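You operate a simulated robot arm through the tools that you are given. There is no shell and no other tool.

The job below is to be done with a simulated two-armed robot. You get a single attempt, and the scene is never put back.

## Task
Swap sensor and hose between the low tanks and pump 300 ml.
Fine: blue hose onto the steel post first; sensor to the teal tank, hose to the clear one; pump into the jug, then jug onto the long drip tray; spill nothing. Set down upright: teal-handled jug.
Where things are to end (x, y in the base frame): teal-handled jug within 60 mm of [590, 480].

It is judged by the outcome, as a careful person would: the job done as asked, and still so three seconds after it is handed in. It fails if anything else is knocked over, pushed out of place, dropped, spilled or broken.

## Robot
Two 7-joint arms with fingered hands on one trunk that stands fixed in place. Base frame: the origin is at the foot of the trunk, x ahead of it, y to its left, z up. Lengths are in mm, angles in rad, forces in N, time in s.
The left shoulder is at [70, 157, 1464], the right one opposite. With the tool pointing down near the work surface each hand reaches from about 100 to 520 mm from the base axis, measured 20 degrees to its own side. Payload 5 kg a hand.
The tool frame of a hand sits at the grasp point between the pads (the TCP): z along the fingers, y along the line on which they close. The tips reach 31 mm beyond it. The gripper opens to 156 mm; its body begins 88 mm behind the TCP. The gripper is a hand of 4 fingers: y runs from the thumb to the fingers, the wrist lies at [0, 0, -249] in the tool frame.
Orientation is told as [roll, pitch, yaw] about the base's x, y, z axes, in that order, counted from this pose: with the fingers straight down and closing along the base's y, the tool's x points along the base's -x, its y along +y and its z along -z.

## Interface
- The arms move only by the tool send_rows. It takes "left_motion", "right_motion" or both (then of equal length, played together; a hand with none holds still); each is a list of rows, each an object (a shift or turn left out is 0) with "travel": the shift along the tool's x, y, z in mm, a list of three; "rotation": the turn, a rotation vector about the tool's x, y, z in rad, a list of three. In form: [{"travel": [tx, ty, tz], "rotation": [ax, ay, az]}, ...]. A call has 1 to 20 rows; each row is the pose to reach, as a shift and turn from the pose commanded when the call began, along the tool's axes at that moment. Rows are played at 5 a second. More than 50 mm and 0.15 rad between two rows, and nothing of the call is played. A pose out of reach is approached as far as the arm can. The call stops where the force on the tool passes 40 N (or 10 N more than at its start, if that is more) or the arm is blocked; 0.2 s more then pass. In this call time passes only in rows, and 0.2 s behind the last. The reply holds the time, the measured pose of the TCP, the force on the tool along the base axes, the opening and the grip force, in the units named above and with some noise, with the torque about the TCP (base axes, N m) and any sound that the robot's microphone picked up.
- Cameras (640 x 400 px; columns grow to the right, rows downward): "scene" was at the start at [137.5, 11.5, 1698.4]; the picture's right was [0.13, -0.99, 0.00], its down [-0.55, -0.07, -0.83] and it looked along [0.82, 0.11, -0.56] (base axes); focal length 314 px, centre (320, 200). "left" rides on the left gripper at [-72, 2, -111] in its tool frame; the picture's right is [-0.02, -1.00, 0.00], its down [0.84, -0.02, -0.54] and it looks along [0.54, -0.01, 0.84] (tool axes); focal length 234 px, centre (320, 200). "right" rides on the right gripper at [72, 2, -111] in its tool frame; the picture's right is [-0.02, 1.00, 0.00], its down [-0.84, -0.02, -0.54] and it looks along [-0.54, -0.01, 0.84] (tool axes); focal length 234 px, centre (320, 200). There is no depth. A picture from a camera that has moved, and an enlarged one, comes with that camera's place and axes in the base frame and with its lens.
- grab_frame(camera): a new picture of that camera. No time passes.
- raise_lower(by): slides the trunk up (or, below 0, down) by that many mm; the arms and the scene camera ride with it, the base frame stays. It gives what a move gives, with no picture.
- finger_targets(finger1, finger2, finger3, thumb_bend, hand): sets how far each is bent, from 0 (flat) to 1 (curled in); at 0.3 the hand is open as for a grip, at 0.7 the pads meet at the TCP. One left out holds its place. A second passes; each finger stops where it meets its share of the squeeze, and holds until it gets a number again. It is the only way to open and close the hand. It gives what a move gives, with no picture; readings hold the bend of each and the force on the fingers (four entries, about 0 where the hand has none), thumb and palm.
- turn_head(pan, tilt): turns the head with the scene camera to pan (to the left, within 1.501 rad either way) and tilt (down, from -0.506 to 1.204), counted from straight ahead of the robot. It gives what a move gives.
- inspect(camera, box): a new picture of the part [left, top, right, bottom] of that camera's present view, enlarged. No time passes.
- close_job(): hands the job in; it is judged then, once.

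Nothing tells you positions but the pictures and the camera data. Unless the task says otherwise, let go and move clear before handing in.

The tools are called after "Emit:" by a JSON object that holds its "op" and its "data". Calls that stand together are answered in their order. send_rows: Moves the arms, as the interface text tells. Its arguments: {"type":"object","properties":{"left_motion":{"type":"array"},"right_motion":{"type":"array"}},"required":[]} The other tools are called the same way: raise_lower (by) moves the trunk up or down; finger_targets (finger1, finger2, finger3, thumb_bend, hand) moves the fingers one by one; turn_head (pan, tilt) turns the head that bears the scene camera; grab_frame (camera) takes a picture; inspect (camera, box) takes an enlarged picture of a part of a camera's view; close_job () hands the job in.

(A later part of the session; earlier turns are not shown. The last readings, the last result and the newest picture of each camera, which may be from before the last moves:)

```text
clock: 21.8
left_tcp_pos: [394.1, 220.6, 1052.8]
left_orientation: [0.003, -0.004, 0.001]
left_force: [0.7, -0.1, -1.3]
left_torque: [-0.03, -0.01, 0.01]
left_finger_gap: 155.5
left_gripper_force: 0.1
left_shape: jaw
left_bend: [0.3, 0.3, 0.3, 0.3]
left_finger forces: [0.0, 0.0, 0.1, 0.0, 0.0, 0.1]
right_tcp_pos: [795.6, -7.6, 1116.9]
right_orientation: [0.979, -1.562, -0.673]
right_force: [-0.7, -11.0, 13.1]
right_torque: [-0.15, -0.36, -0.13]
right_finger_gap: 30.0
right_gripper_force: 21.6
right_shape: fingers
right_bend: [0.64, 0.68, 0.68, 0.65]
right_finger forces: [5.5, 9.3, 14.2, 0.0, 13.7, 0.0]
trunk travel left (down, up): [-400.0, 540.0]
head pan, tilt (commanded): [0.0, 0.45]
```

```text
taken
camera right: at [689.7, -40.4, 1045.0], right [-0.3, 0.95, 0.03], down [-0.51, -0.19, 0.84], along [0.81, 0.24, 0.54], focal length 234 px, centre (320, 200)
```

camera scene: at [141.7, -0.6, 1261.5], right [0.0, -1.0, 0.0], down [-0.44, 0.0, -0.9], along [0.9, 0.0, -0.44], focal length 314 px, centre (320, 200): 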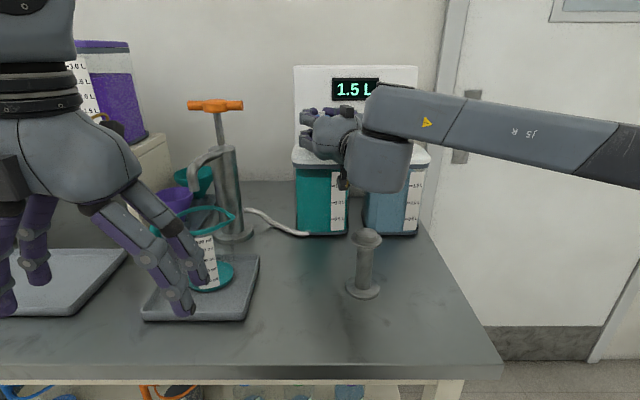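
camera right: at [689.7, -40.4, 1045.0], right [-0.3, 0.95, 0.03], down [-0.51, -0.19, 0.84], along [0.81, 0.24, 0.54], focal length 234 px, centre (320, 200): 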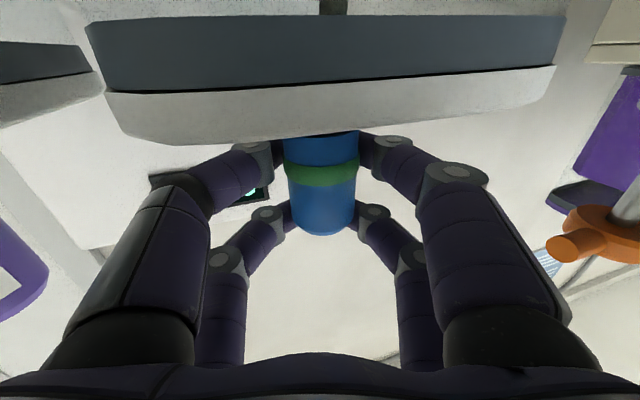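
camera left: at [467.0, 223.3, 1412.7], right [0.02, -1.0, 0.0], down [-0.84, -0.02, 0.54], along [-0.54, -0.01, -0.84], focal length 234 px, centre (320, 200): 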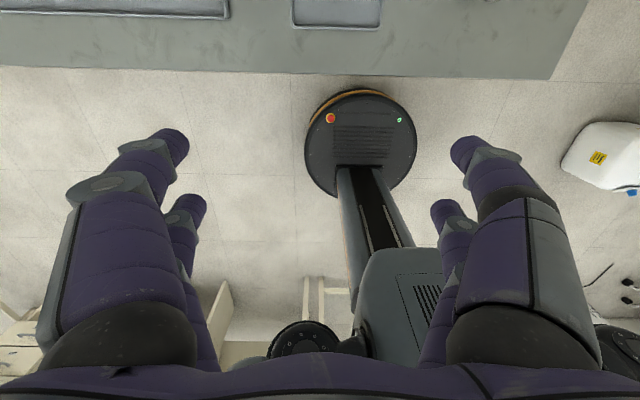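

Emit:
{"op": "send_rows", "data": {"right_motion": [{"travel": [-2, -3, 0]}]}}

Emit:
{"op": "raise_lower", "data": {"by": 15}}

Emit:
{"op": "grab_frame", "data": {"camera": "right"}}

Emit:
{"op": "grab_frame", "data": {"camera": "scene"}}

```text
clock: 22.2
left_tcp_pos: [392.8, 220.5, 1051.9]
left_orientation: [0.0, -0.002, -0.001]
left_force: [0.4, -0.4, 0.6]
left_torque: [-0.01, 0.02, -0.05]
left_finger_gap: 155.9
left_gripper_force: 0.1
left_shape: jaw
left_bend: [0.3, 0.3, 0.3, 0.3]
left_finger forces: [0.0, 0.1, 0.0, 0.0, 0.0, 0.0]
right_tcp_pos: [796.6, -8.6, 1116.9]
right_orientation: [0.692, -1.561, -0.383]
right_force: [-6.1, -5.0, 5.0]
right_torque: [-0.05, -0.24, 0.01]
right_finger_gap: 29.5
right_gripper_force: 16.7
right_shape: fingers
right_bend: [0.64, 0.67, 0.68, 0.66]
right_finger forces: [7.1, 6.4, 9.2, 0.0, 11.2, 0.0]
trunk travel left (down, up): [-400.0, 540.0]
head pan, tilt (commanded): [0.0, 0.45]
```

```text
clock: 22.8
left_tcp_pos: [398.1, 221.1, 1065.0]
left_orientation: [0.0, 0.002, 0.0]
left_force: [0.2, -0.1, 0.7]
left_torque: [0.0, 0.03, -0.01]
left_finger_gap: 155.7
left_gripper_force: 0.0
left_shape: jaw
left_bend: [0.3, 0.3, 0.3, 0.3]
left_finger forces: [0.0, 0.0, 0.1, 0.0, 0.0, 0.0]
right_tcp_pos: [802.1, -9.3, 1130.1]
right_orientation: [0.557, -1.557, -0.247]
right_force: [6.9, 0.5, -10.0]
right_torque: [-0.04, 0.04, 0.06]
right_finger_gap: 26.0
right_gripper_force: 7.4
right_shape: fingers
right_bend: [0.64, 0.7, 0.7, 0.67]
right_finger forces: [6.7, 0.0, 0.0, 0.0, 8.3, 0.1]
trunk travel left (down, up): [-415.0, 525.0]
head pan, tilt (commanded): [0.0, 0.45]
```

```text
taken
camera right: at [695.7, -42.1, 1058.2], right [-0.3, 0.95, 0.03], down [-0.5, -0.19, 0.84], along [0.81, 0.24, 0.53], focal length 234 px, centre (320, 200)
```

right: 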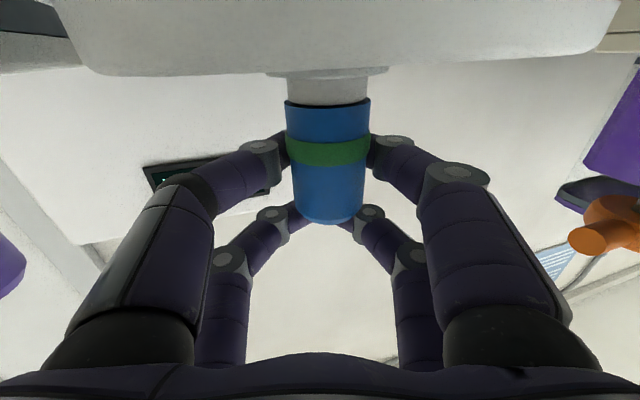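

```text
taken
camera scene: at [144.7, 0.2, 1275.7], right [0.0, -1.0, 0.0], down [-0.44, 0.0, -0.9], along [0.9, 0.0, -0.44], focal length 314 px, centre (320, 200)
```

scene: 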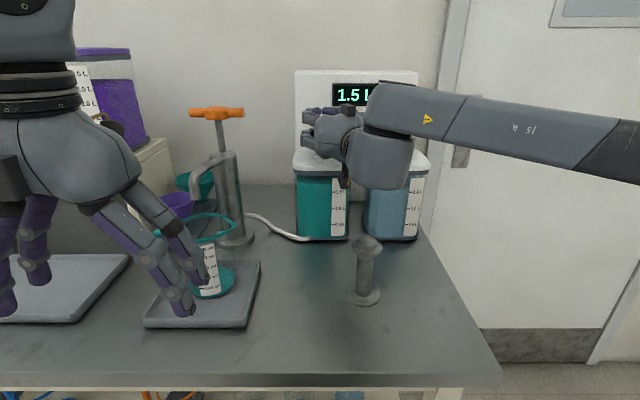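

The hand slid up the cap: the upper finger pair was too near the cap's rounded top. I'll open, go lower on the cap and squeeze harder.

Emit:
{"op": "finger_targets", "data": {"hand": "right", "finger1": 0.52, "finger2": 0.52, "finger3": 0.52, "thumb_bend": 0.52}}

Emit:
{"op": "raise_lower", "data": {"by": -15}}

Emit:
{"op": "send_rows", "data": {"right_motion": [{"travel": [6, 0, 0]}, {"travel": [12, 0, 0]}]}}

Emit:
{"op": "grab_frame", "data": {"camera": "right"}}

Emit:
{"op": "inspect", "data": {"camera": "scene", "box": [280, 70, 440, 170]}}

```text
clock: 23.8
left_tcp_pos: [395.0, 221.8, 1066.8]
left_orientation: [-0.001, -0.001, 0.0]
left_force: [0.7, 0.1, 0.2]
left_torque: [0.0, -0.02, 0.0]
left_finger_gap: 156.1
left_gripper_force: 0.0
left_shape: jaw
left_bend: [0.3, 0.3, 0.3, 0.3]
left_finger forces: [0.0, 0.0, 0.1, 0.1, 0.0, 0.0]
right_tcp_pos: [799.7, -9.4, 1133.7]
right_orientation: [0.853, -1.562, -0.547]
right_force: [0.7, 0.3, 0.1]
right_torque: [0.01, -0.01, -0.01]
right_finger_gap: 72.3
right_gripper_force: 0.1
right_shape: fingers
right_bend: [0.52, 0.52, 0.52, 0.52]
right_finger forces: [0.1, 0.0, 0.1, 0.1, 0.1, 0.0]
trunk travel left (down, up): [-415.0, 525.0]
head pan, tilt (commanded): [0.0, 0.45]
```

```text
clock: 24.5
left_tcp_pos: [395.1, 221.2, 1052.1]
left_orientation: [0.0, -0.001, 0.0]
left_force: [-0.4, -0.3, -0.1]
left_torque: [-0.02, -0.01, -0.01]
left_finger_gap: 156.0
left_gripper_force: 0.0
left_shape: jaw
left_bend: [0.3, 0.3, 0.3, 0.3]
left_finger forces: [0.0, 0.0, 0.0, 0.0, 0.0, 0.0]
right_tcp_pos: [799.8, -10.5, 1118.9]
right_orientation: [0.898, -1.563, -0.593]
right_force: [-0.3, -0.4, 0.1]
right_torque: [0.04, 0.04, 0.0]
right_finger_gap: 72.5
right_gripper_force: 0.1
right_shape: fingers
right_bend: [0.52, 0.52, 0.52, 0.52]
right_finger forces: [0.0, 0.1, 0.0, 0.0, 0.0, 0.1]
trunk travel left (down, up): [-400.0, 540.0]
head pan, tilt (commanded): [0.0, 0.45]
```

```text
clock: 25.1
left_tcp_pos: [394.7, 221.9, 1052.1]
left_orientation: [0.0, 0.0, 0.0]
left_force: [-0.3, 0.0, -0.1]
left_torque: [0.02, -0.01, 0.02]
left_finger_gap: 155.9
left_gripper_force: 0.0
left_shape: jaw
left_bend: [0.3, 0.3, 0.3, 0.3]
left_finger forces: [0.1, 0.0, 0.0, 0.0, 0.0, 0.1]
right_tcp_pos: [798.6, -10.7, 1106.3]
right_orientation: [0.887, -1.562, -0.581]
right_force: [0.3, -0.1, 0.8]
right_torque: [-0.01, 0.0, -0.02]
right_finger_gap: 72.0
right_gripper_force: 0.0
right_shape: fingers
right_bend: [0.52, 0.52, 0.52, 0.52]
right_finger forces: [0.1, 0.1, 0.0, 0.1, 0.0, 0.0]
trunk travel left (down, up): [-400.0, 540.0]
head pan, tilt (commanded): [0.0, 0.45]
```

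```text
taken
camera right: at [692.7, -42.4, 1035.9], right [-0.3, 0.95, 0.03], down [-0.51, -0.19, 0.84], along [0.81, 0.24, 0.54], focal length 234 px, centre (320, 200)
```

right: 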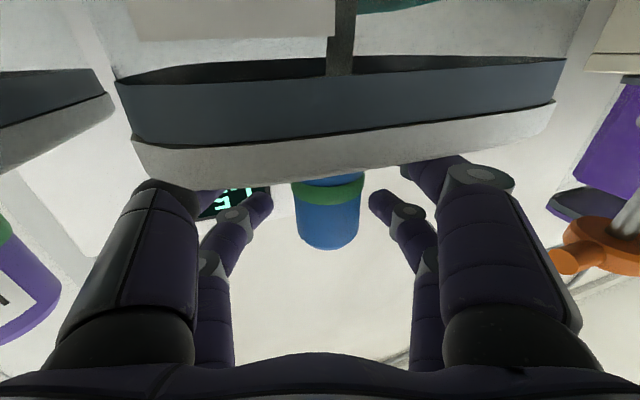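

```text
4.00 times, centred on (360, 120) of scene
camera zoom: at [141.7, -0.1, 1261.3], right [0.0, -1.0, 0.0], down [-0.44, 0.0, -0.9], along [0.9, 0.0, -0.44], focal length 1255 px, centre (160, 520)
```

zoom: 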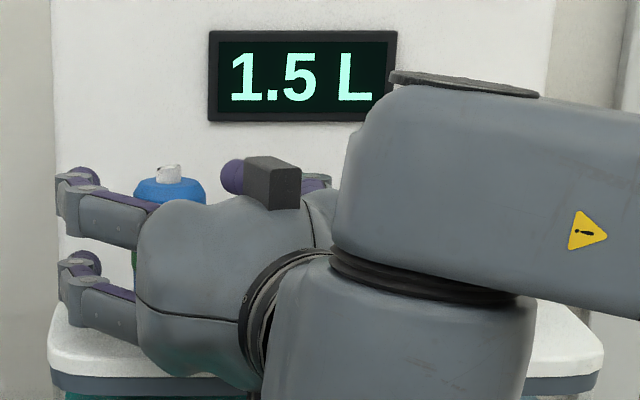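

Emit:
{"op": "send_rows", "data": {"right_motion": [{"travel": [0, 3, -1]}]}}

Emit:
{"op": "finger_targets", "data": {"hand": "right", "finger1": 0.8, "finger2": 0.8, "finger3": 0.8, "thumb_bend": 0.8}}

Emit:
{"op": "grab_frame", "data": {"camera": "right"}}

```text
clock: 25.5
left_tcp_pos: [396.6, 220.8, 1051.6]
left_orientation: [0.0, -0.001, 0.001]
left_force: [0.1, 0.4, 0.1]
left_torque: [-0.02, -0.01, -0.03]
left_finger_gap: 156.0
left_gripper_force: 0.1
left_shape: jaw
left_bend: [0.3, 0.3, 0.3, 0.3]
left_finger forces: [0.1, 0.0, 0.0, 0.1, 0.0, 0.1]
right_tcp_pos: [796.6, -6.5, 1107.4]
right_orientation: [0.855, -1.562, -0.549]
right_force: [-0.9, 0.0, 0.6]
right_torque: [0.01, 0.02, -0.02]
right_finger_gap: 72.3
right_gripper_force: 0.1
right_shape: fingers
right_bend: [0.52, 0.52, 0.52, 0.52]
right_finger forces: [0.0, 0.1, 0.1, 0.1, 0.0, 0.0]
trunk travel left (down, up): [-400.0, 540.0]
head pan, tilt (commanded): [0.0, 0.45]
```

```text
clock: 26.5
left_tcp_pos: [396.2, 218.8, 1050.9]
left_orientation: [0.001, 0.003, -0.003]
left_force: [-0.5, -0.3, 0.2]
left_torque: [-0.01, 0.0, 0.0]
left_finger_gap: 156.0
left_gripper_force: 0.1
left_shape: jaw
left_bend: [0.3, 0.3, 0.3, 0.3]
left_finger forces: [0.1, 0.1, 0.1, 0.0, 0.0, 0.1]
right_tcp_pos: [799.8, -9.6, 1105.6]
right_orientation: [0.973, -1.562, -0.669]
right_force: [19.7, -7.8, 7.3]
right_torque: [-0.21, -0.43, 0.43]
right_finger_gap: 27.2
right_gripper_force: 25.7
right_shape: fingers
right_bend: [0.62, 0.62, 0.66, 0.63]
right_finger forces: [7.7, 7.8, 9.6, 0.1, 26.5, 0.0]
trunk travel left (down, up): [-400.0, 540.0]
head pan, tilt (commanded): [0.0, 0.45]
```

```text
taken
camera right: at [693.2, -42.2, 1035.7], right [-0.3, 0.95, 0.03], down [-0.51, -0.19, 0.84], along [0.81, 0.23, 0.54], focal length 234 px, centre (320, 200)
```

right: 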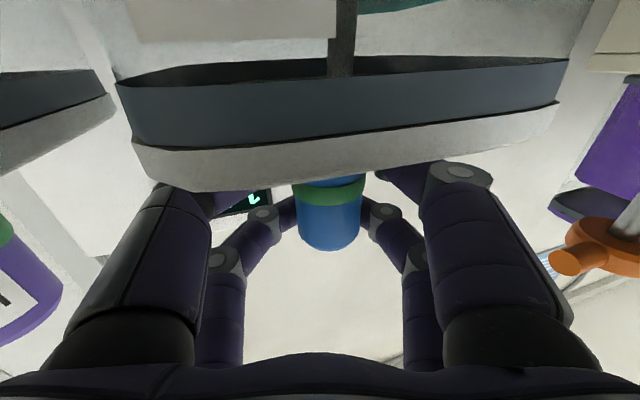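

The pads are several millimetres beyond the cap's axis. I'll open slightly, back off ~8 mm and re-grip for a centred hold.

Emit:
{"op": "finger_targets", "data": {"hand": "right", "finger1": 0.53, "finger2": 0.53, "finger3": 0.53, "thumb_bend": 0.53}}

Emit:
{"op": "send_rows", "data": {"right_motion": [{"travel": [-1, 0, -8]}]}}

Emit:
{"op": "finger_targets", "data": {"hand": "right", "finger1": 0.8, "finger2": 0.8, "finger3": 0.8, "thumb_bend": 0.8}}

Emit:
{"op": "grab_frame", "data": {"camera": "right"}}

```text
clock: 27.5
left_tcp_pos: [396.2, 220.1, 1052.1]
left_orientation: [0.001, 0.0, 0.0]
left_force: [0.2, -0.3, 0.1]
left_torque: [-0.01, 0.02, 0.0]
left_finger_gap: 155.8
left_gripper_force: 0.1
left_shape: jaw
left_bend: [0.3, 0.3, 0.3, 0.3]
left_finger forces: [0.1, 0.1, 0.0, 0.0, 0.0, 0.0]
right_tcp_pos: [796.5, -7.8, 1106.4]
right_orientation: [0.859, -1.563, -0.551]
right_force: [-0.2, -0.7, 0.8]
right_torque: [0.01, 0.01, -0.02]
right_finger_gap: 68.2
right_gripper_force: 0.0
right_shape: fingers
right_bend: [0.53, 0.53, 0.53, 0.53]
right_finger forces: [0.0, 0.0, 0.0, 0.1, 0.0, 0.0]
trunk travel left (down, up): [-400.0, 540.0]
head pan, tilt (commanded): [0.0, 0.45]
```

```text
clock: 27.9
left_tcp_pos: [394.4, 221.3, 1052.2]
left_orientation: [0.0, 0.0, 0.001]
left_force: [0.8, 1.0, -0.7]
left_torque: [0.04, -0.03, -0.03]
left_finger_gap: 155.9
left_gripper_force: 0.0
left_shape: jaw
left_bend: [0.3, 0.3, 0.3, 0.3]
left_finger forces: [0.0, 0.0, 0.0, 0.0, 0.1, 0.0]
right_tcp_pos: [789.4, -9.2, 1108.0]
right_orientation: [0.911, -1.562, -0.604]
right_force: [-0.1, -0.4, -0.1]
right_torque: [-0.01, -0.02, 0.0]
right_finger_gap: 68.4
right_gripper_force: 0.1
right_shape: fingers
right_bend: [0.53, 0.53, 0.53, 0.53]
right_finger forces: [0.0, 0.1, 0.0, 0.0, 0.1, 0.0]
trunk travel left (down, up): [-400.0, 540.0]
head pan, tilt (commanded): [0.0, 0.45]
```

```text
clock: 28.9
left_tcp_pos: [396.7, 217.5, 1051.2]
left_orientation: [0.001, 0.002, -0.002]
left_force: [1.2, -0.6, -0.6]
left_torque: [-0.01, 0.03, 0.01]
left_finger_gap: 155.9
left_gripper_force: 0.1
left_shape: jaw
left_bend: [0.3, 0.3, 0.3, 0.3]
left_finger forces: [0.1, 0.1, 0.0, 0.0, 0.0, 0.1]
right_tcp_pos: [792.7, -11.7, 1107.9]
right_orientation: [0.982, -1.562, -0.676]
right_force: [15.3, -8.4, 5.5]
right_torque: [-0.2, -0.43, 0.15]
right_finger_gap: 32.9
right_gripper_force: 23.8
right_shape: fingers
right_bend: [0.62, 0.62, 0.63, 0.65]
right_finger forces: [7.7, 7.7, 8.0, 0.0, 25.1, 0.0]
trunk travel left (down, up): [-400.0, 540.0]
head pan, tilt (commanded): [0.0, 0.45]
```

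```text
taken
camera right: at [685.4, -44.2, 1035.9], right [-0.3, 0.95, 0.03], down [-0.51, -0.19, 0.84], along [0.81, 0.23, 0.54], focal length 234 px, centre (320, 200)
```

right: 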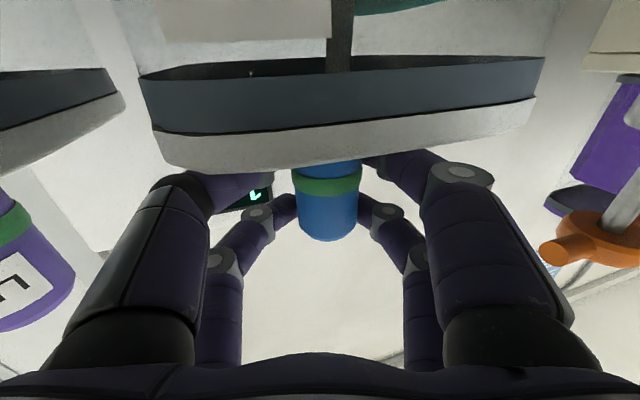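

The grip is now well centred (each finger ~8 N, thumb 25 N). I'll relax the side load and pull up a little.

Emit:
{"op": "send_rows", "data": {"right_motion": [{"travel": [0, -2, 3]}]}}

Emit:
{"op": "raise_lower", "data": {"by": 10}}

Emit:
{"op": "grab_frame", "data": {"camera": "right"}}

```text
clock: 29.3
left_tcp_pos: [394.8, 219.3, 1052.1]
left_orientation: [0.003, 0.001, -0.001]
left_force: [-0.9, -0.4, -0.4]
left_torque: [0.02, 0.0, -0.03]
left_finger_gap: 155.9
left_gripper_force: 0.0
left_shape: jaw
left_bend: [0.3, 0.3, 0.3, 0.3]
left_finger forces: [0.0, 0.0, 0.1, 0.1, 0.0, 0.0]
right_tcp_pos: [793.1, -12.4, 1106.9]
right_orientation: [0.899, -1.559, -0.591]
right_force: [4.7, -10.4, 3.0]
right_torque: [-0.24, -0.28, 0.06]
right_finger_gap: 32.6
right_gripper_force: 22.8
right_shape: fingers
right_bend: [0.62, 0.62, 0.63, 0.64]
right_finger forces: [8.0, 8.2, 6.0, 0.1, 22.8, 0.0]
trunk travel left (down, up): [-400.0, 540.0]
head pan, tilt (commanded): [0.0, 0.45]
```

```text
clock: 29.9
left_tcp_pos: [394.0, 222.5, 1062.4]
left_orientation: [-0.001, -0.001, 0.002]
left_force: [-0.8, 0.0, 0.1]
left_torque: [-0.03, -0.04, 0.0]
left_finger_gap: 155.8
left_gripper_force: 0.0
left_shape: jaw
left_bend: [0.3, 0.3, 0.3, 0.3]
left_finger forces: [0.0, 0.0, 0.0, 0.0, 0.0, 0.0]
right_tcp_pos: [790.2, -5.9, 1120.2]
right_orientation: [0.996, -1.566, -0.683]
right_force: [-1.5, 1.0, 0.9]
right_torque: [0.01, 0.06, -0.07]
right_finger_gap: 1.0
right_gripper_force: 0.6
right_shape: fingers
right_bend: [0.67, 0.7, 0.7, 0.75]
right_finger forces: [0.2, 0.0, 0.1, 0.0, 0.0, 0.7]
trunk travel left (down, up): [-410.0, 530.0]
head pan, tilt (commanded): [0.0, 0.45]
```

```text
taken
camera right: at [683.9, -39.3, 1048.8], right [-0.31, 0.95, 0.03], down [-0.51, -0.19, 0.84], along [0.8, 0.24, 0.54], focal length 234 px, centre (320, 200)
```

right: 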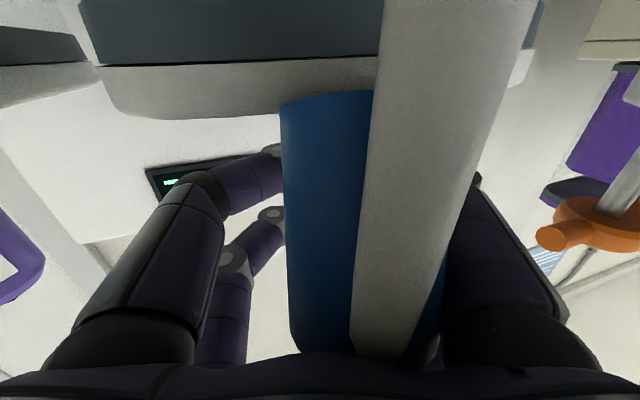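

Emit:
{"op": "grab_frame", "data": {"camera": "scene"}}

Emit:
{"op": "inspect", "data": {"camera": "scene", "box": [270, 70, 430, 250]}}

Emit:
{"op": "inspect", "data": {"camera": "right", "box": [220, 60, 560, 400]}}

```text
taken
camera scene: at [139.8, 1.5, 1271.7], right [0.0, -1.0, 0.0], down [-0.43, 0.0, -0.9], along [0.9, 0.0, -0.43], focal length 314 px, centre (320, 200)
```

scene: 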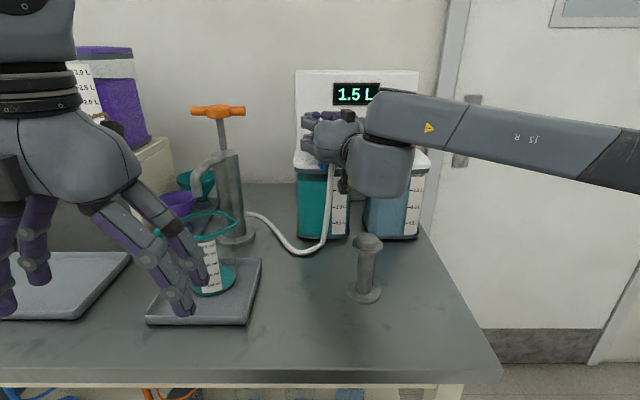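

```text
2.22 times, centred on (350, 160) of scene
camera zoom: at [139.8, 1.5, 1271.7], right [0.0, -1.0, 0.0], down [-0.43, 0.0, -0.9], along [0.9, 0.0, -0.43], focal length 697 px, centre (253, 289)
```

zoom: 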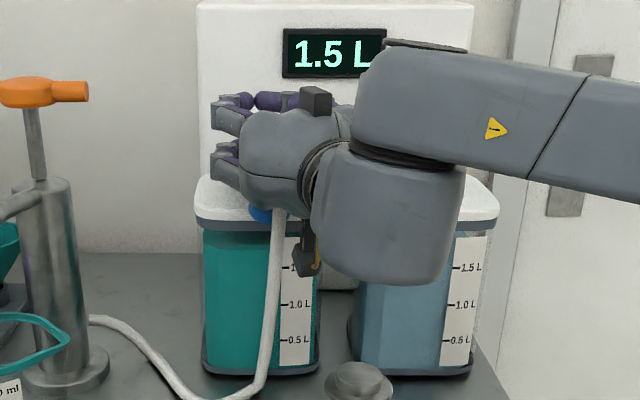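

```text
1.18 times, centred on (390, 230) of right
camera zoom: at [683.9, -39.3, 1048.8], right [-0.31, 0.95, 0.03], down [-0.51, -0.19, 0.84], along [0.8, 0.24, 0.54], focal length 276 px, centre (238, 165)
```

zoom: 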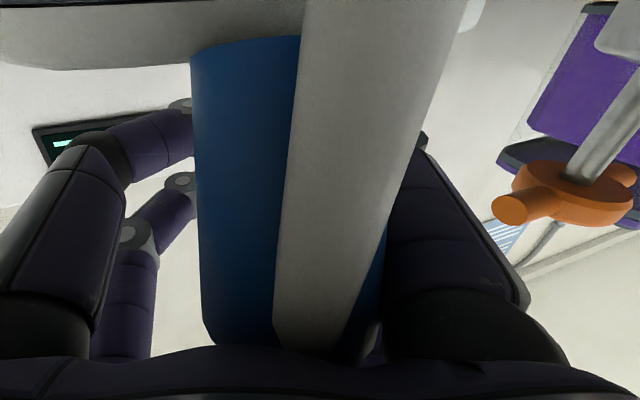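

The plug came free but slipped back toward the palm. I'll immediately curl the lower finger pair to trap it against the palm.

Emit:
{"op": "finger_targets", "data": {"hand": "right", "finger1": 1.0, "thumb_bend": 1.0}}

Emit:
{"op": "grab_frame", "data": {"camera": "right"}}

Emit:
{"op": "grab_frame", "data": {"camera": "scene"}}

```text
clock: 30.9
left_tcp_pos: [394.5, 221.9, 1063.3]
left_orientation: [0.002, 0.0, 0.001]
left_force: [-0.4, -0.2, -0.1]
left_torque: [0.0, 0.0, 0.01]
left_finger_gap: 155.7
left_gripper_force: 0.0
left_shape: jaw
left_bend: [0.3, 0.3, 0.3, 0.3]
left_finger forces: [0.0, 0.0, 0.0, 0.0, 0.0, 0.0]
right_tcp_pos: [793.0, -11.2, 1119.3]
right_orientation: [0.857, -1.56, -0.549]
right_force: [-0.4, -0.3, 0.2]
right_torque: [0.01, 0.0, -0.01]
right_finger_gap: 11.2
right_gripper_force: 0.2
right_shape: fingers
right_bend: [0.96, 0.7, 0.7, 1.0]
right_finger forces: [0.2, 0.0, 0.1, 0.0, 0.0, 0.3]
trunk travel left (down, up): [-410.0, 530.0]
head pan, tilt (commanded): [0.0, 0.45]
```

```text
taken
camera right: at [686.5, -43.4, 1046.8], right [-0.3, 0.95, 0.03], down [-0.51, -0.19, 0.84], along [0.81, 0.24, 0.54], focal length 234 px, centre (320, 200)
```

right: 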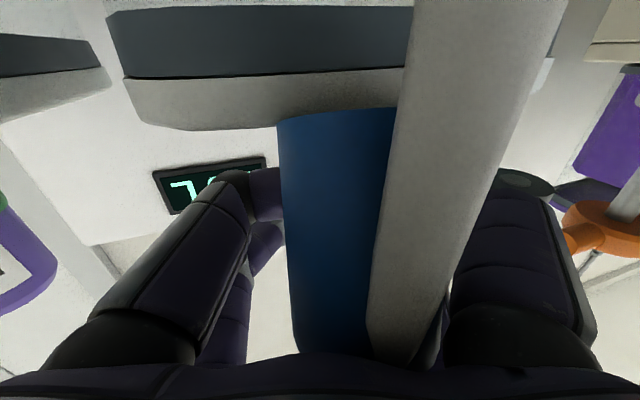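

```text
taken
camera scene: at [141.6, 0.0, 1271.3], right [0.0, -1.0, 0.0], down [-0.44, 0.0, -0.9], along [0.9, 0.0, -0.44], focal length 314 px, centre (320, 200)
```

scene: 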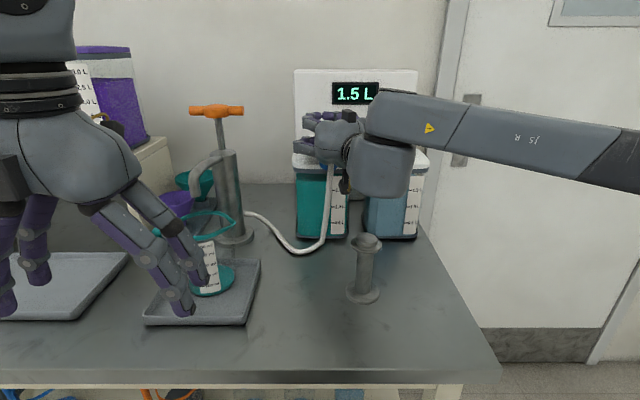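

The plug stayed in the hand. I need to see exactly how it sits before moving, so I'll zoom in from both cameras.

Emit:
{"op": "inspect", "data": {"camera": "right", "box": [240, 80, 480, 400]}}

Emit:
{"op": "inspect", "data": {"camera": "scene", "box": [285, 95, 385, 215]}}

```text
1.25 times, centred on (360, 240) of right
camera zoom: at [686.5, -43.4, 1046.8], right [-0.3, 0.95, 0.03], down [-0.51, -0.19, 0.84], along [0.81, 0.24, 0.54], focal length 293 px, centre (270, 150)
```

zoom: 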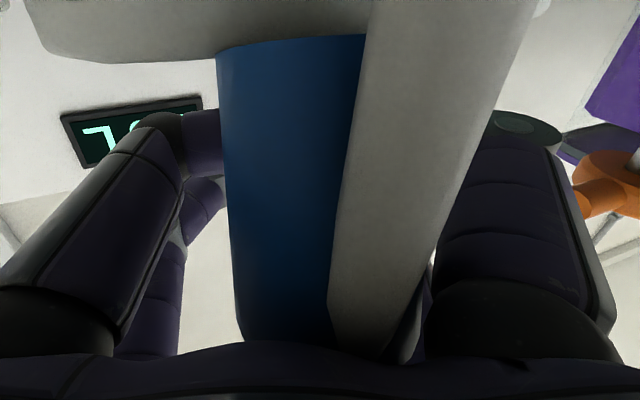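

```text
3.33 times, centred on (335, 155) of scene
camera zoom: at [141.6, 0.0, 1271.3], right [0.0, -1.0, 0.0], down [-0.44, 0.0, -0.9], along [0.9, 0.0, -0.44], focal length 1046 px, centre (270, 350)
```

zoom: 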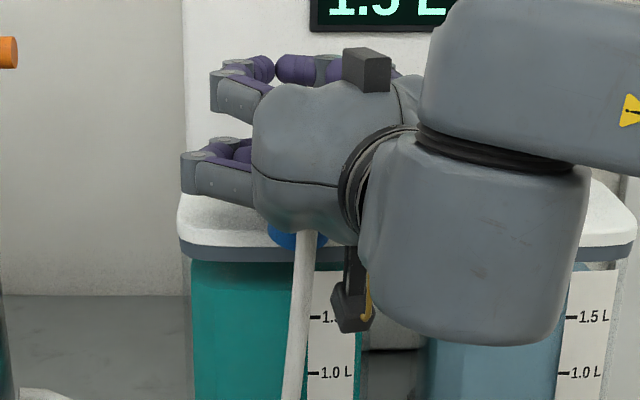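

The plug is upright, cradled between the palm and the curled lower fingers, with its hose hanging down. I'll raise gently and verify that it rides along.

Emit:
{"op": "raise_lower", "data": {"by": 20}}

Emit:
{"op": "grab_frame", "data": {"camera": "right"}}

Emit:
{"op": "inspect", "data": {"camera": "scene", "box": [270, 95, 400, 225]}}

```text
clock: 31.5
left_tcp_pos: [395.3, 220.5, 1082.4]
left_orientation: [0.0, 0.001, 0.001]
left_force: [-0.1, 0.3, 0.9]
left_torque: [0.03, 0.0, 0.02]
left_finger_gap: 155.7
left_gripper_force: 0.1
left_shape: jaw
left_bend: [0.3, 0.3, 0.3, 0.3]
left_finger forces: [0.0, 0.1, 0.0, 0.0, 0.0, 0.1]
right_tcp_pos: [793.5, -11.8, 1138.0]
right_orientation: [0.814, -1.563, -0.507]
right_force: [-0.2, -0.7, -1.1]
right_torque: [-0.04, -0.01, 0.04]
right_finger_gap: 11.3
right_gripper_force: 0.1
right_shape: fingers
right_bend: [0.96, 0.7, 0.7, 1.0]
right_finger forces: [0.0, 0.1, 0.0, 0.0, 0.0, 0.0]
trunk travel left (down, up): [-430.0, 510.0]
head pan, tilt (commanded): [0.0, 0.45]
```

```text
taken
camera right: at [686.8, -43.5, 1066.3], right [-0.3, 0.95, 0.03], down [-0.51, -0.19, 0.84], along [0.81, 0.24, 0.54], focal length 234 px, centre (320, 200)
```

right: 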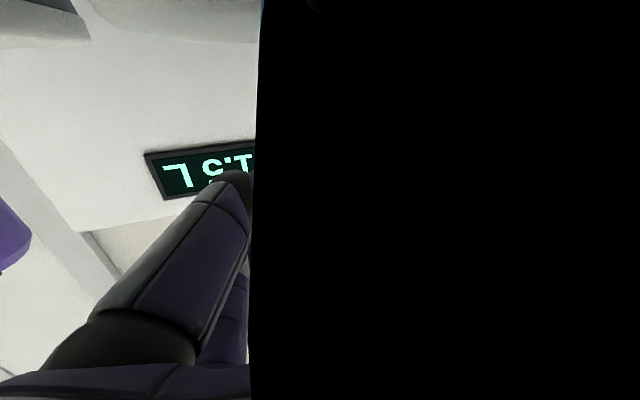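

```text
3.08 times, centred on (335, 160) of scene
camera zoom: at [142.0, -0.1, 1291.2], right [0.0, -1.0, 0.0], down [-0.44, 0.0, -0.9], along [0.9, 0.0, -0.44], focal length 966 px, centre (274, 323)
```

zoom: 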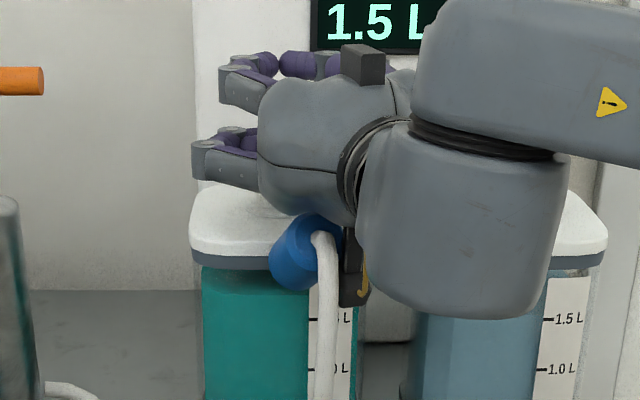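

The plug has shifted and now leans under the palm near the wrist camera. I'll zoom in to see what is supporting it before moving anything.

Emit:
{"op": "inspect", "data": {"camera": "scene", "box": [305, 130, 365, 190]}}

Emit:
{"op": "grab_frame", "data": {"camera": "scene"}}

```text
6.67 times, centred on (335, 160) of scene
camera zoom: at [142.0, -0.1, 1291.2], right [0.0, -1.0, 0.0], down [-0.44, 0.0, -0.9], along [0.9, 0.0, -0.44], focal length 2092 px, centre (220, 467)
```

zoom: 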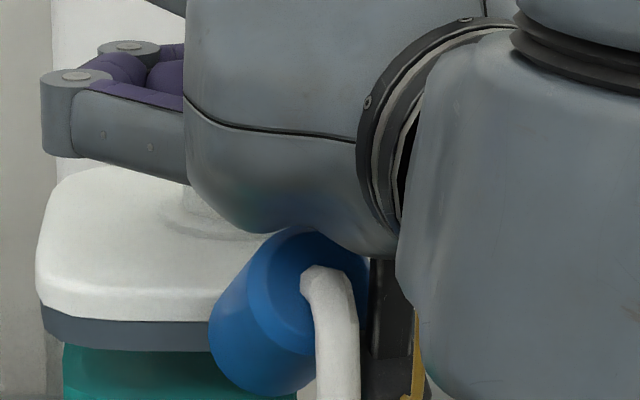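

```text
taken
camera scene: at [142.0, -0.1, 1291.2], right [0.0, -1.0, 0.0], down [-0.44, 0.0, -0.9], along [0.9, 0.0, -0.44], focal length 314 px, centre (320, 200)
```

scene: 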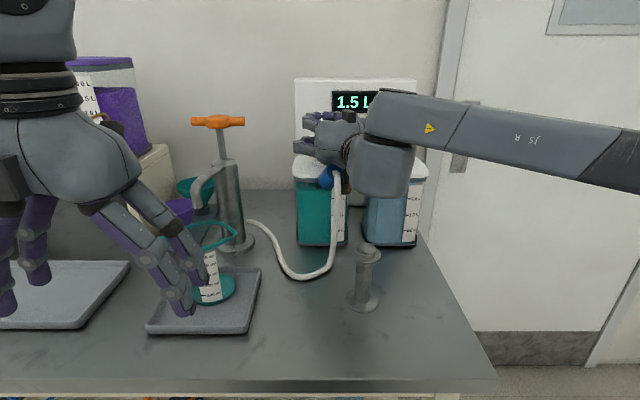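

I'll do a small harmless move with the left arm (shifting right, clear of the jug and spout) and see whether the plug is static.

Emit:
{"op": "send_rows", "data": {"left_motion": [{"travel": [0, 0, -5]}]}}

Emit:
{"op": "inspect", "data": {"camera": "scene", "box": [280, 110, 400, 300]}}

Emit:
{"op": "grab_frame", "data": {"camera": "right"}}

```text
clock: 31.9
left_tcp_pos: [394.2, 219.8, 1087.8]
left_orientation: [-0.001, 0.0, 0.0]
left_force: [0.8, 0.3, 0.5]
left_torque: [0.0, 0.03, 0.0]
left_finger_gap: 155.7
left_gripper_force: 0.0
left_shape: jaw
left_bend: [0.3, 0.3, 0.3, 0.3]
left_finger forces: [0.1, 0.0, 0.0, 0.0, 0.0, 0.0]
right_tcp_pos: [792.9, -11.4, 1138.0]
right_orientation: [0.914, -1.561, -0.608]
right_force: [0.9, 0.4, 0.0]
right_torque: [0.04, 0.03, 0.02]
right_finger_gap: 11.3
right_gripper_force: 0.1
right_shape: fingers
right_bend: [0.96, 0.7, 0.7, 1.0]
right_finger forces: [0.0, 0.0, 0.0, 0.0, 0.0, 0.0]
trunk travel left (down, up): [-430.0, 510.0]
head pan, tilt (commanded): [0.0, 0.45]
```

```text
2.11 times, centred on (340, 205) of scene
camera zoom: at [141.4, -0.3, 1291.3], right [0.0, -1.0, 0.0], down [-0.44, 0.0, -0.9], along [0.9, 0.0, -0.44], focal length 661 px, centre (278, 190)
```

zoom: 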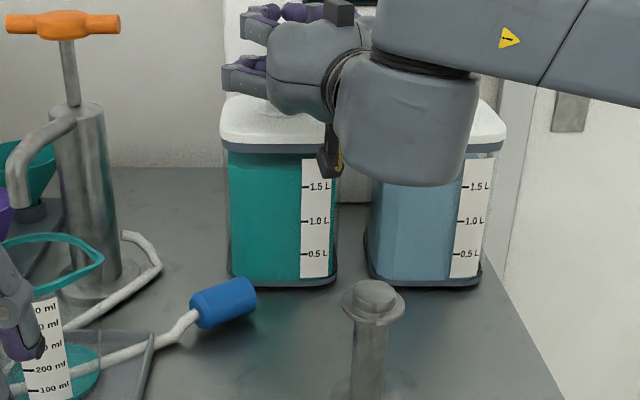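

```text
taken
camera right: at [686.3, -43.6, 1067.0], right [-0.3, 0.95, 0.03], down [-0.51, -0.19, 0.84], along [0.81, 0.24, 0.54], focal length 234 px, centre (320, 200)
```

right: 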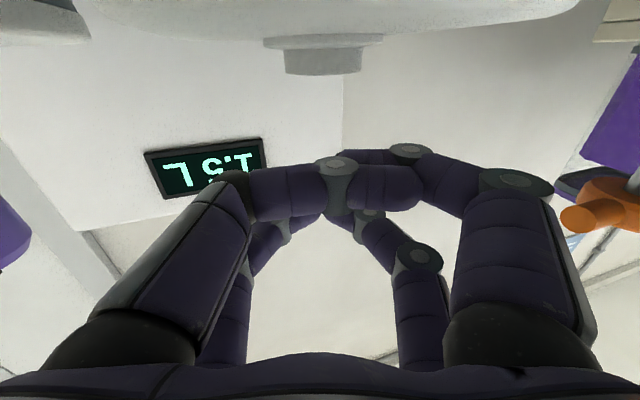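

The plug dropped onto the bench in front of the teal tank. I'll check where it and the hose came to rest and whether anything else was disturbed.

Emit:
{"op": "grab_frame", "data": {"camera": "scene"}}

Emit:
{"op": "inspect", "data": {"camera": "scene", "box": [150, 190, 390, 340]}}

```text
taken
camera scene: at [141.4, -0.3, 1291.3], right [0.0, -1.0, 0.0], down [-0.44, 0.0, -0.9], along [0.9, 0.0, -0.44], focal length 314 px, centre (320, 200)
```

scene: 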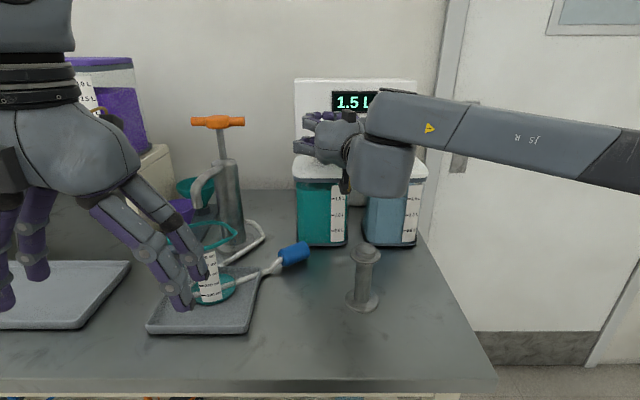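

```text
2.67 times, centred on (270, 265) of scene
camera zoom: at [141.4, -0.3, 1291.3], right [0.0, -1.0, 0.0], down [-0.44, 0.0, -0.9], along [0.9, 0.0, -0.44], focal length 837 px, centre (453, 27)
```

zoom: 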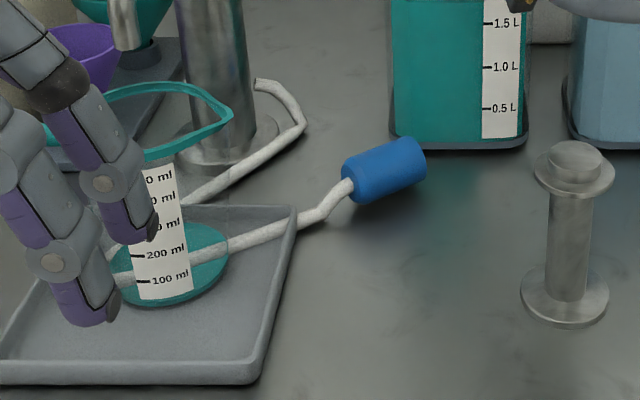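

Only the plug fell; it now lies on the bench near (690, 54), open end pointing forward-right. To stand it upright I'll need an unusual wrist yaw, so I'll test how far the left wrist can turn in the air (clear of everything).

Emit:
{"op": "send_rows", "data": {"left_motion": [{"rotation": [0, 0, -0.149]}, {"rotation": [0, 0, -0.298]}, {"rotation": [0, 0, -0.447]}, {"rotation": [0, 0, -0.596]}, {"rotation": [0, 0, -0.745]}, {"rotation": [0, 0, -0.894]}, {"rotation": [0, 0, -1.043]}, {"rotation": [0, 0, -1.192]}, {"rotation": [0, 0, -1.341]}, {"rotation": [0, 0, -1.49]}, {"rotation": [0, 0, -1.639]}, {"rotation": [0, 0, -1.788]}, {"rotation": [0, 0, -1.937]}, {"rotation": [0, 0, -2.086]}, {"rotation": [0, 0, -2.235]}]}}

Emit:
{"op": "grab_frame", "data": {"camera": "scene"}}

```text
clock: 35.1
left_tcp_pos: [394.3, 220.8, 1085.9]
left_orientation: [0.001, -0.001, 2.24]
left_force: [0.2, -0.4, -1.1]
left_torque: [0.0, 0.03, -0.02]
left_finger_gap: 156.0
left_gripper_force: 0.1
left_shape: jaw
left_bend: [0.3, 0.3, 0.3, 0.3]
left_finger forces: [0.0, 0.0, 0.0, 0.0, 0.0, 0.0]
right_tcp_pos: [792.9, -11.1, 1138.8]
right_orientation: [0.888, -1.563, -0.583]
right_force: [0.6, -0.3, 0.2]
right_torque: [-0.02, 0.03, -0.01]
right_finger_gap: 11.3
right_gripper_force: 0.0
right_shape: fingers
right_bend: [0.96, 0.7, 0.7, 1.0]
right_finger forces: [0.1, 0.0, 0.1, 0.0, 0.0, 0.0]
trunk travel left (down, up): [-430.0, 510.0]
head pan, tilt (commanded): [0.0, 0.45]
```

```text
taken
camera scene: at [141.5, -0.3, 1291.3], right [0.0, -1.0, 0.0], down [-0.44, 0.0, -0.9], along [0.9, 0.0, -0.44], focal length 314 px, centre (320, 200)
```

scene: 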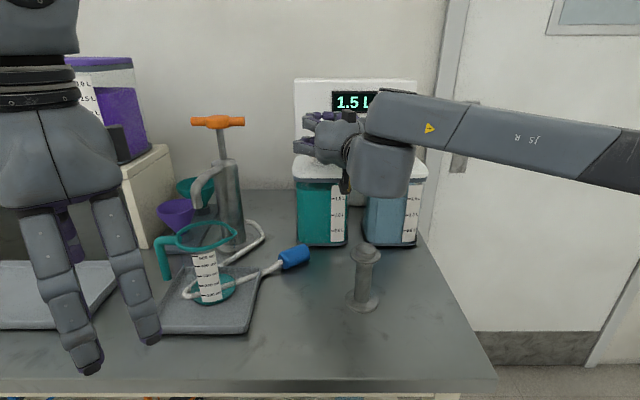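

The left wrist turned the full 128° freely, so I can pick the plug up in a pose that lets me stand it upright afterwards. First I'll zoom in on the plug to refine its pose.

Emit:
{"op": "inspect", "data": {"camera": "scene", "box": [240, 220, 340, 300]}}

Emit:
{"op": "inspect", "data": {"camera": "scene", "box": [320, 220, 400, 320]}}

```text
5.00 times, centred on (290, 260) of scene
camera zoom: at [141.5, -0.3, 1291.3], right [0.0, -1.0, 0.0], down [-0.44, 0.0, -0.9], along [0.9, 0.0, -0.44], focal length 1569 px, centre (470, -100)
```

zoom: 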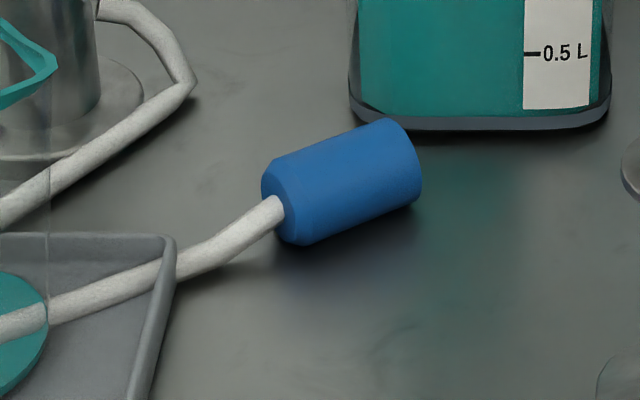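

```text
4.00 times, centred on (360, 270) of scene
camera zoom: at [141.5, -0.3, 1291.3], right [0.0, -1.0, 0.0], down [-0.44, 0.0, -0.9], along [0.9, 0.0, -0.44], focal length 1255 px, centre (160, -80)
```

zoom: 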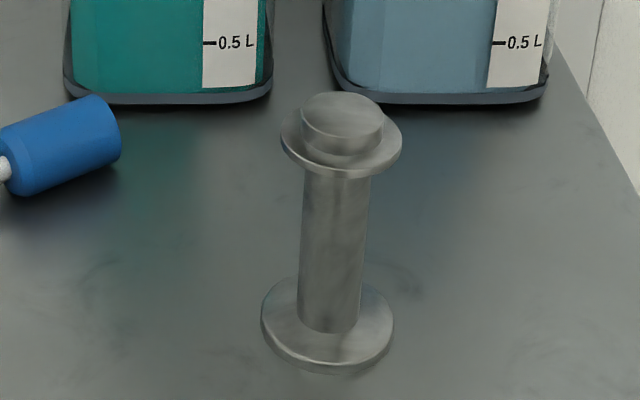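

The plug's centre is about (682, 52), open end at azimuth ≈ −57°. I'll first retract the right arm out of the way (raised above the post) and open its fingers, so the left hand can work here.

Emit:
{"op": "send_rows", "data": {"right_motion": [{"travel": [-6, -6, -43]}, {"travel": [-12, -18, -86]}, {"travel": [-18, -32, -129]}, {"travel": [-24, -46, -172]}, {"travel": [-30, -60, -215]}, {"travel": [-36, -75, -257]}]}}

Emit:
{"op": "finger_targets", "data": {"hand": "right", "finger1": 0.45, "finger2": 0.45, "finger3": 0.45, "thumb_bend": 0.45}}

Emit:
{"op": "grab_frame", "data": {"camera": "scene"}}

```text
clock: 36.5
left_tcp_pos: [393.7, 218.8, 1087.7]
left_orientation: [-0.002, 0.0, 2.234]
left_force: [-0.3, -0.3, 0.2]
left_torque: [0.05, -0.02, -0.02]
left_finger_gap: 155.9
left_gripper_force: 0.1
left_shape: jaw
left_bend: [0.3, 0.3, 0.3, 0.3]
left_finger forces: [0.1, 0.0, 0.0, 0.0, 0.0, 0.0]
right_tcp_pos: [574.4, -162.9, 1173.5]
right_orientation: [1.092, -1.562, -0.785]
right_force: [0.2, -0.4, 0.2]
right_torque: [0.02, -0.01, 0.06]
right_finger_gap: 11.3
right_gripper_force: 0.1
right_shape: fingers
right_bend: [0.96, 0.7, 0.7, 1.0]
right_finger forces: [0.0, 0.1, 0.1, 0.0, 0.0, 0.0]
trunk travel left (down, up): [-430.0, 510.0]
head pan, tilt (commanded): [0.0, 0.45]
```

```text
clock: 37.5
left_tcp_pos: [395.9, 219.9, 1086.4]
left_orientation: [-0.001, -0.001, 2.235]
left_force: [-0.5, -0.4, -0.6]
left_torque: [-0.02, 0.04, 0.0]
left_finger_gap: 155.8
left_gripper_force: 0.0
left_shape: jaw
left_bend: [0.3, 0.3, 0.3, 0.3]
left_finger forces: [0.1, 0.0, 0.0, 0.1, 0.1, 0.0]
right_tcp_pos: [575.0, -161.8, 1174.2]
right_orientation: [0.894, -1.561, -0.588]
right_force: [-0.1, -0.9, 0.8]
right_torque: [-0.02, -0.01, -0.03]
right_finger_gap: 100.4
right_gripper_force: 0.1
right_shape: fingers
right_bend: [0.45, 0.45, 0.45, 0.45]
right_finger forces: [0.1, 0.0, 0.0, 0.0, 0.1, 0.1]
trunk travel left (down, up): [-430.0, 510.0]
head pan, tilt (commanded): [0.0, 0.45]
```

```text
taken
camera scene: at [141.5, -0.4, 1291.3], right [0.0, -1.0, 0.0], down [-0.44, 0.0, -0.9], along [0.9, 0.0, -0.44], focal length 314 px, centre (320, 200)
```

scene: 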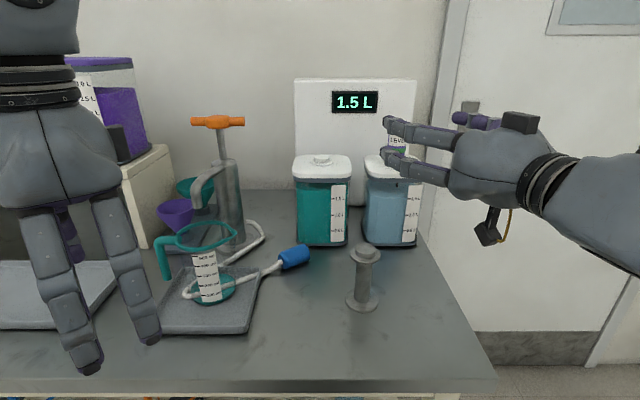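

Both arms are clear now. The safest pick is with the right hand tilted 45° down, gripping the plug from the open side of the bench and carrying it to free space near the front. First I'll pitch the right hand down 45°.

Emit:
{"op": "send_rows", "data": {"right_motion": [{"travel": [10, 0, 0], "rotation": [0, 0.131, 0]}, {"travel": [22, 0, 0], "rotation": [0, 0.262, 0]}, {"travel": [34, 0, 0], "rotation": [0, 0.393, 0]}, {"travel": [46, 0, 0], "rotation": [0, 0.524, 0]}, {"travel": [58, 0, 0], "rotation": [0, 0.655, 0]}, {"travel": [70, 0, 0], "rotation": [0, 0.785, 0]}]}}

Emit:
{"op": "grab_frame", "data": {"camera": "scene"}}

Emit:
{"op": "grab_frame", "data": {"camera": "right"}}

```text
clock: 38.9
left_tcp_pos: [396.9, 221.2, 1085.3]
left_orientation: [0.001, -0.002, 2.233]
left_force: [-1.3, 0.1, -0.2]
left_torque: [-0.02, -0.02, 0.0]
left_finger_gap: 155.9
left_gripper_force: 0.1
left_shape: jaw
left_bend: [0.3, 0.3, 0.3, 0.3]
left_finger forces: [0.0, 0.0, 0.0, 0.1, 0.0, 0.1]
right_tcp_pos: [572.5, -158.5, 1103.3]
right_orientation: [0.01, -0.779, 0.303]
right_force: [0.0, 1.5, -0.3]
right_torque: [0.0, 0.01, 0.01]
right_finger_gap: 100.8
right_gripper_force: 0.0
right_shape: fingers
right_bend: [0.45, 0.45, 0.45, 0.45]
right_finger forces: [0.0, 0.0, 0.0, 0.1, 0.1, 0.0]
trunk travel left (down, up): [-430.0, 510.0]
head pan, tilt (commanded): [0.0, 0.45]
```

```text
taken
camera scene: at [141.9, 0.9, 1291.2], right [0.0, -1.0, 0.0], down [-0.44, 0.0, -0.9], along [0.9, 0.0, -0.44], focal length 314 px, centre (320, 200)
```

scene: 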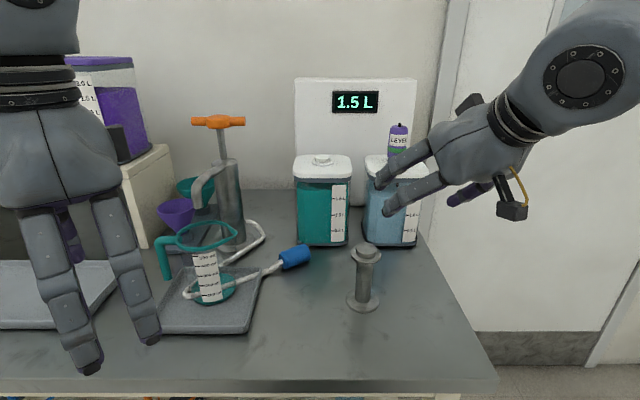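

```text
taken
camera right: at [449.1, -197.4, 1132.2], right [-0.29, 0.96, 0.02], down [0.21, 0.04, 0.98], along [0.93, 0.28, -0.21], focal length 234 px, centre (320, 200)
```

right: 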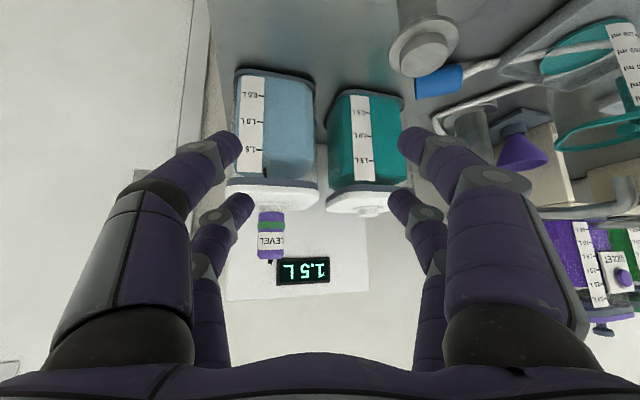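

The pitched pose works well. Next I'll move above the plug with the hand yawed so its closing line runs along the plug's axis.

Emit:
{"op": "send_rows", "data": {"right_motion": [{"travel": [-19, 28, 21], "rotation": [-0.032, 0, -0.032]}, {"travel": [-38, 56, 42], "rotation": [-0.064, 0, -0.065]}, {"travel": [-57, 85, 63], "rotation": [-0.096, 0, -0.097]}, {"travel": [-76, 113, 84], "rotation": [-0.128, 0, -0.129]}, {"travel": [-95, 141, 105], "rotation": [-0.16, 0, -0.162]}, {"travel": [-113, 169, 126], "rotation": [-0.192, 0, -0.194]}]}}

Emit:
{"op": "grab_frame", "data": {"camera": "scene"}}

Emit:
{"op": "grab_frame", "data": {"camera": "right"}}

```text
clock: 40.3
left_tcp_pos: [396.0, 221.2, 1085.4]
left_orientation: [0.0, 0.001, 2.235]
left_force: [0.0, -0.5, -0.2]
left_torque: [-0.03, 0.08, 0.01]
left_finger_gap: 155.9
left_gripper_force: 0.1
left_shape: jaw
left_bend: [0.3, 0.3, 0.3, 0.3]
left_finger forces: [0.0, 0.1, 0.0, 0.0, 0.0, 0.1]
right_tcp_pos: [685.4, 55.2, 1093.6]
right_orientation: [0.008, -0.779, 0.572]
right_force: [-0.1, 0.6, -0.3]
right_torque: [-0.06, 0.04, -0.03]
right_finger_gap: 100.7
right_gripper_force: 0.1
right_shape: fingers
right_bend: [0.45, 0.45, 0.45, 0.45]
right_finger forces: [0.0, 0.0, 0.0, 0.1, 0.0, 0.1]
trunk travel left (down, up): [-430.0, 510.0]
head pan, tilt (commanded): [0.0, 0.45]
```

```text
taken
camera scene: at [143.2, 0.9, 1290.9], right [0.0, -1.0, 0.0], down [-0.44, 0.0, -0.9], along [0.9, 0.0, -0.44], focal length 314 px, centre (320, 200)
```

scene: 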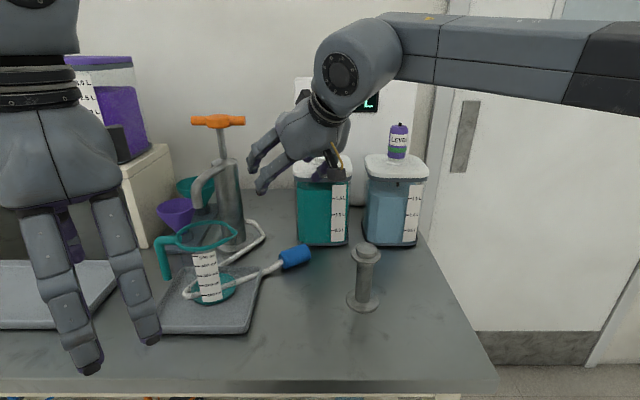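

```text
taken
camera right: at [576.1, -15.8, 1122.4], right [-0.53, 0.85, 0.02], down [0.19, 0.1, 0.98], along [0.82, 0.52, -0.22], focal length 234 px, centre (320, 200)
```

right: 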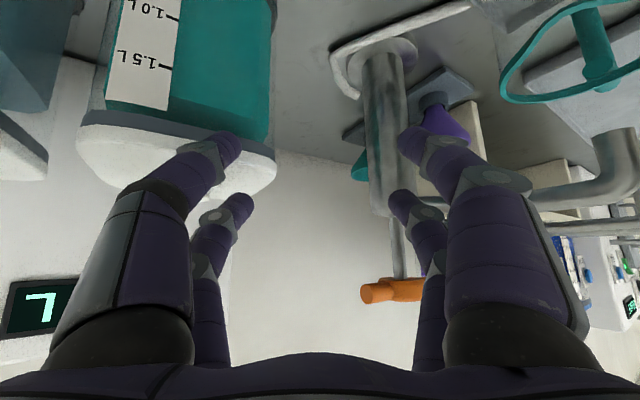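

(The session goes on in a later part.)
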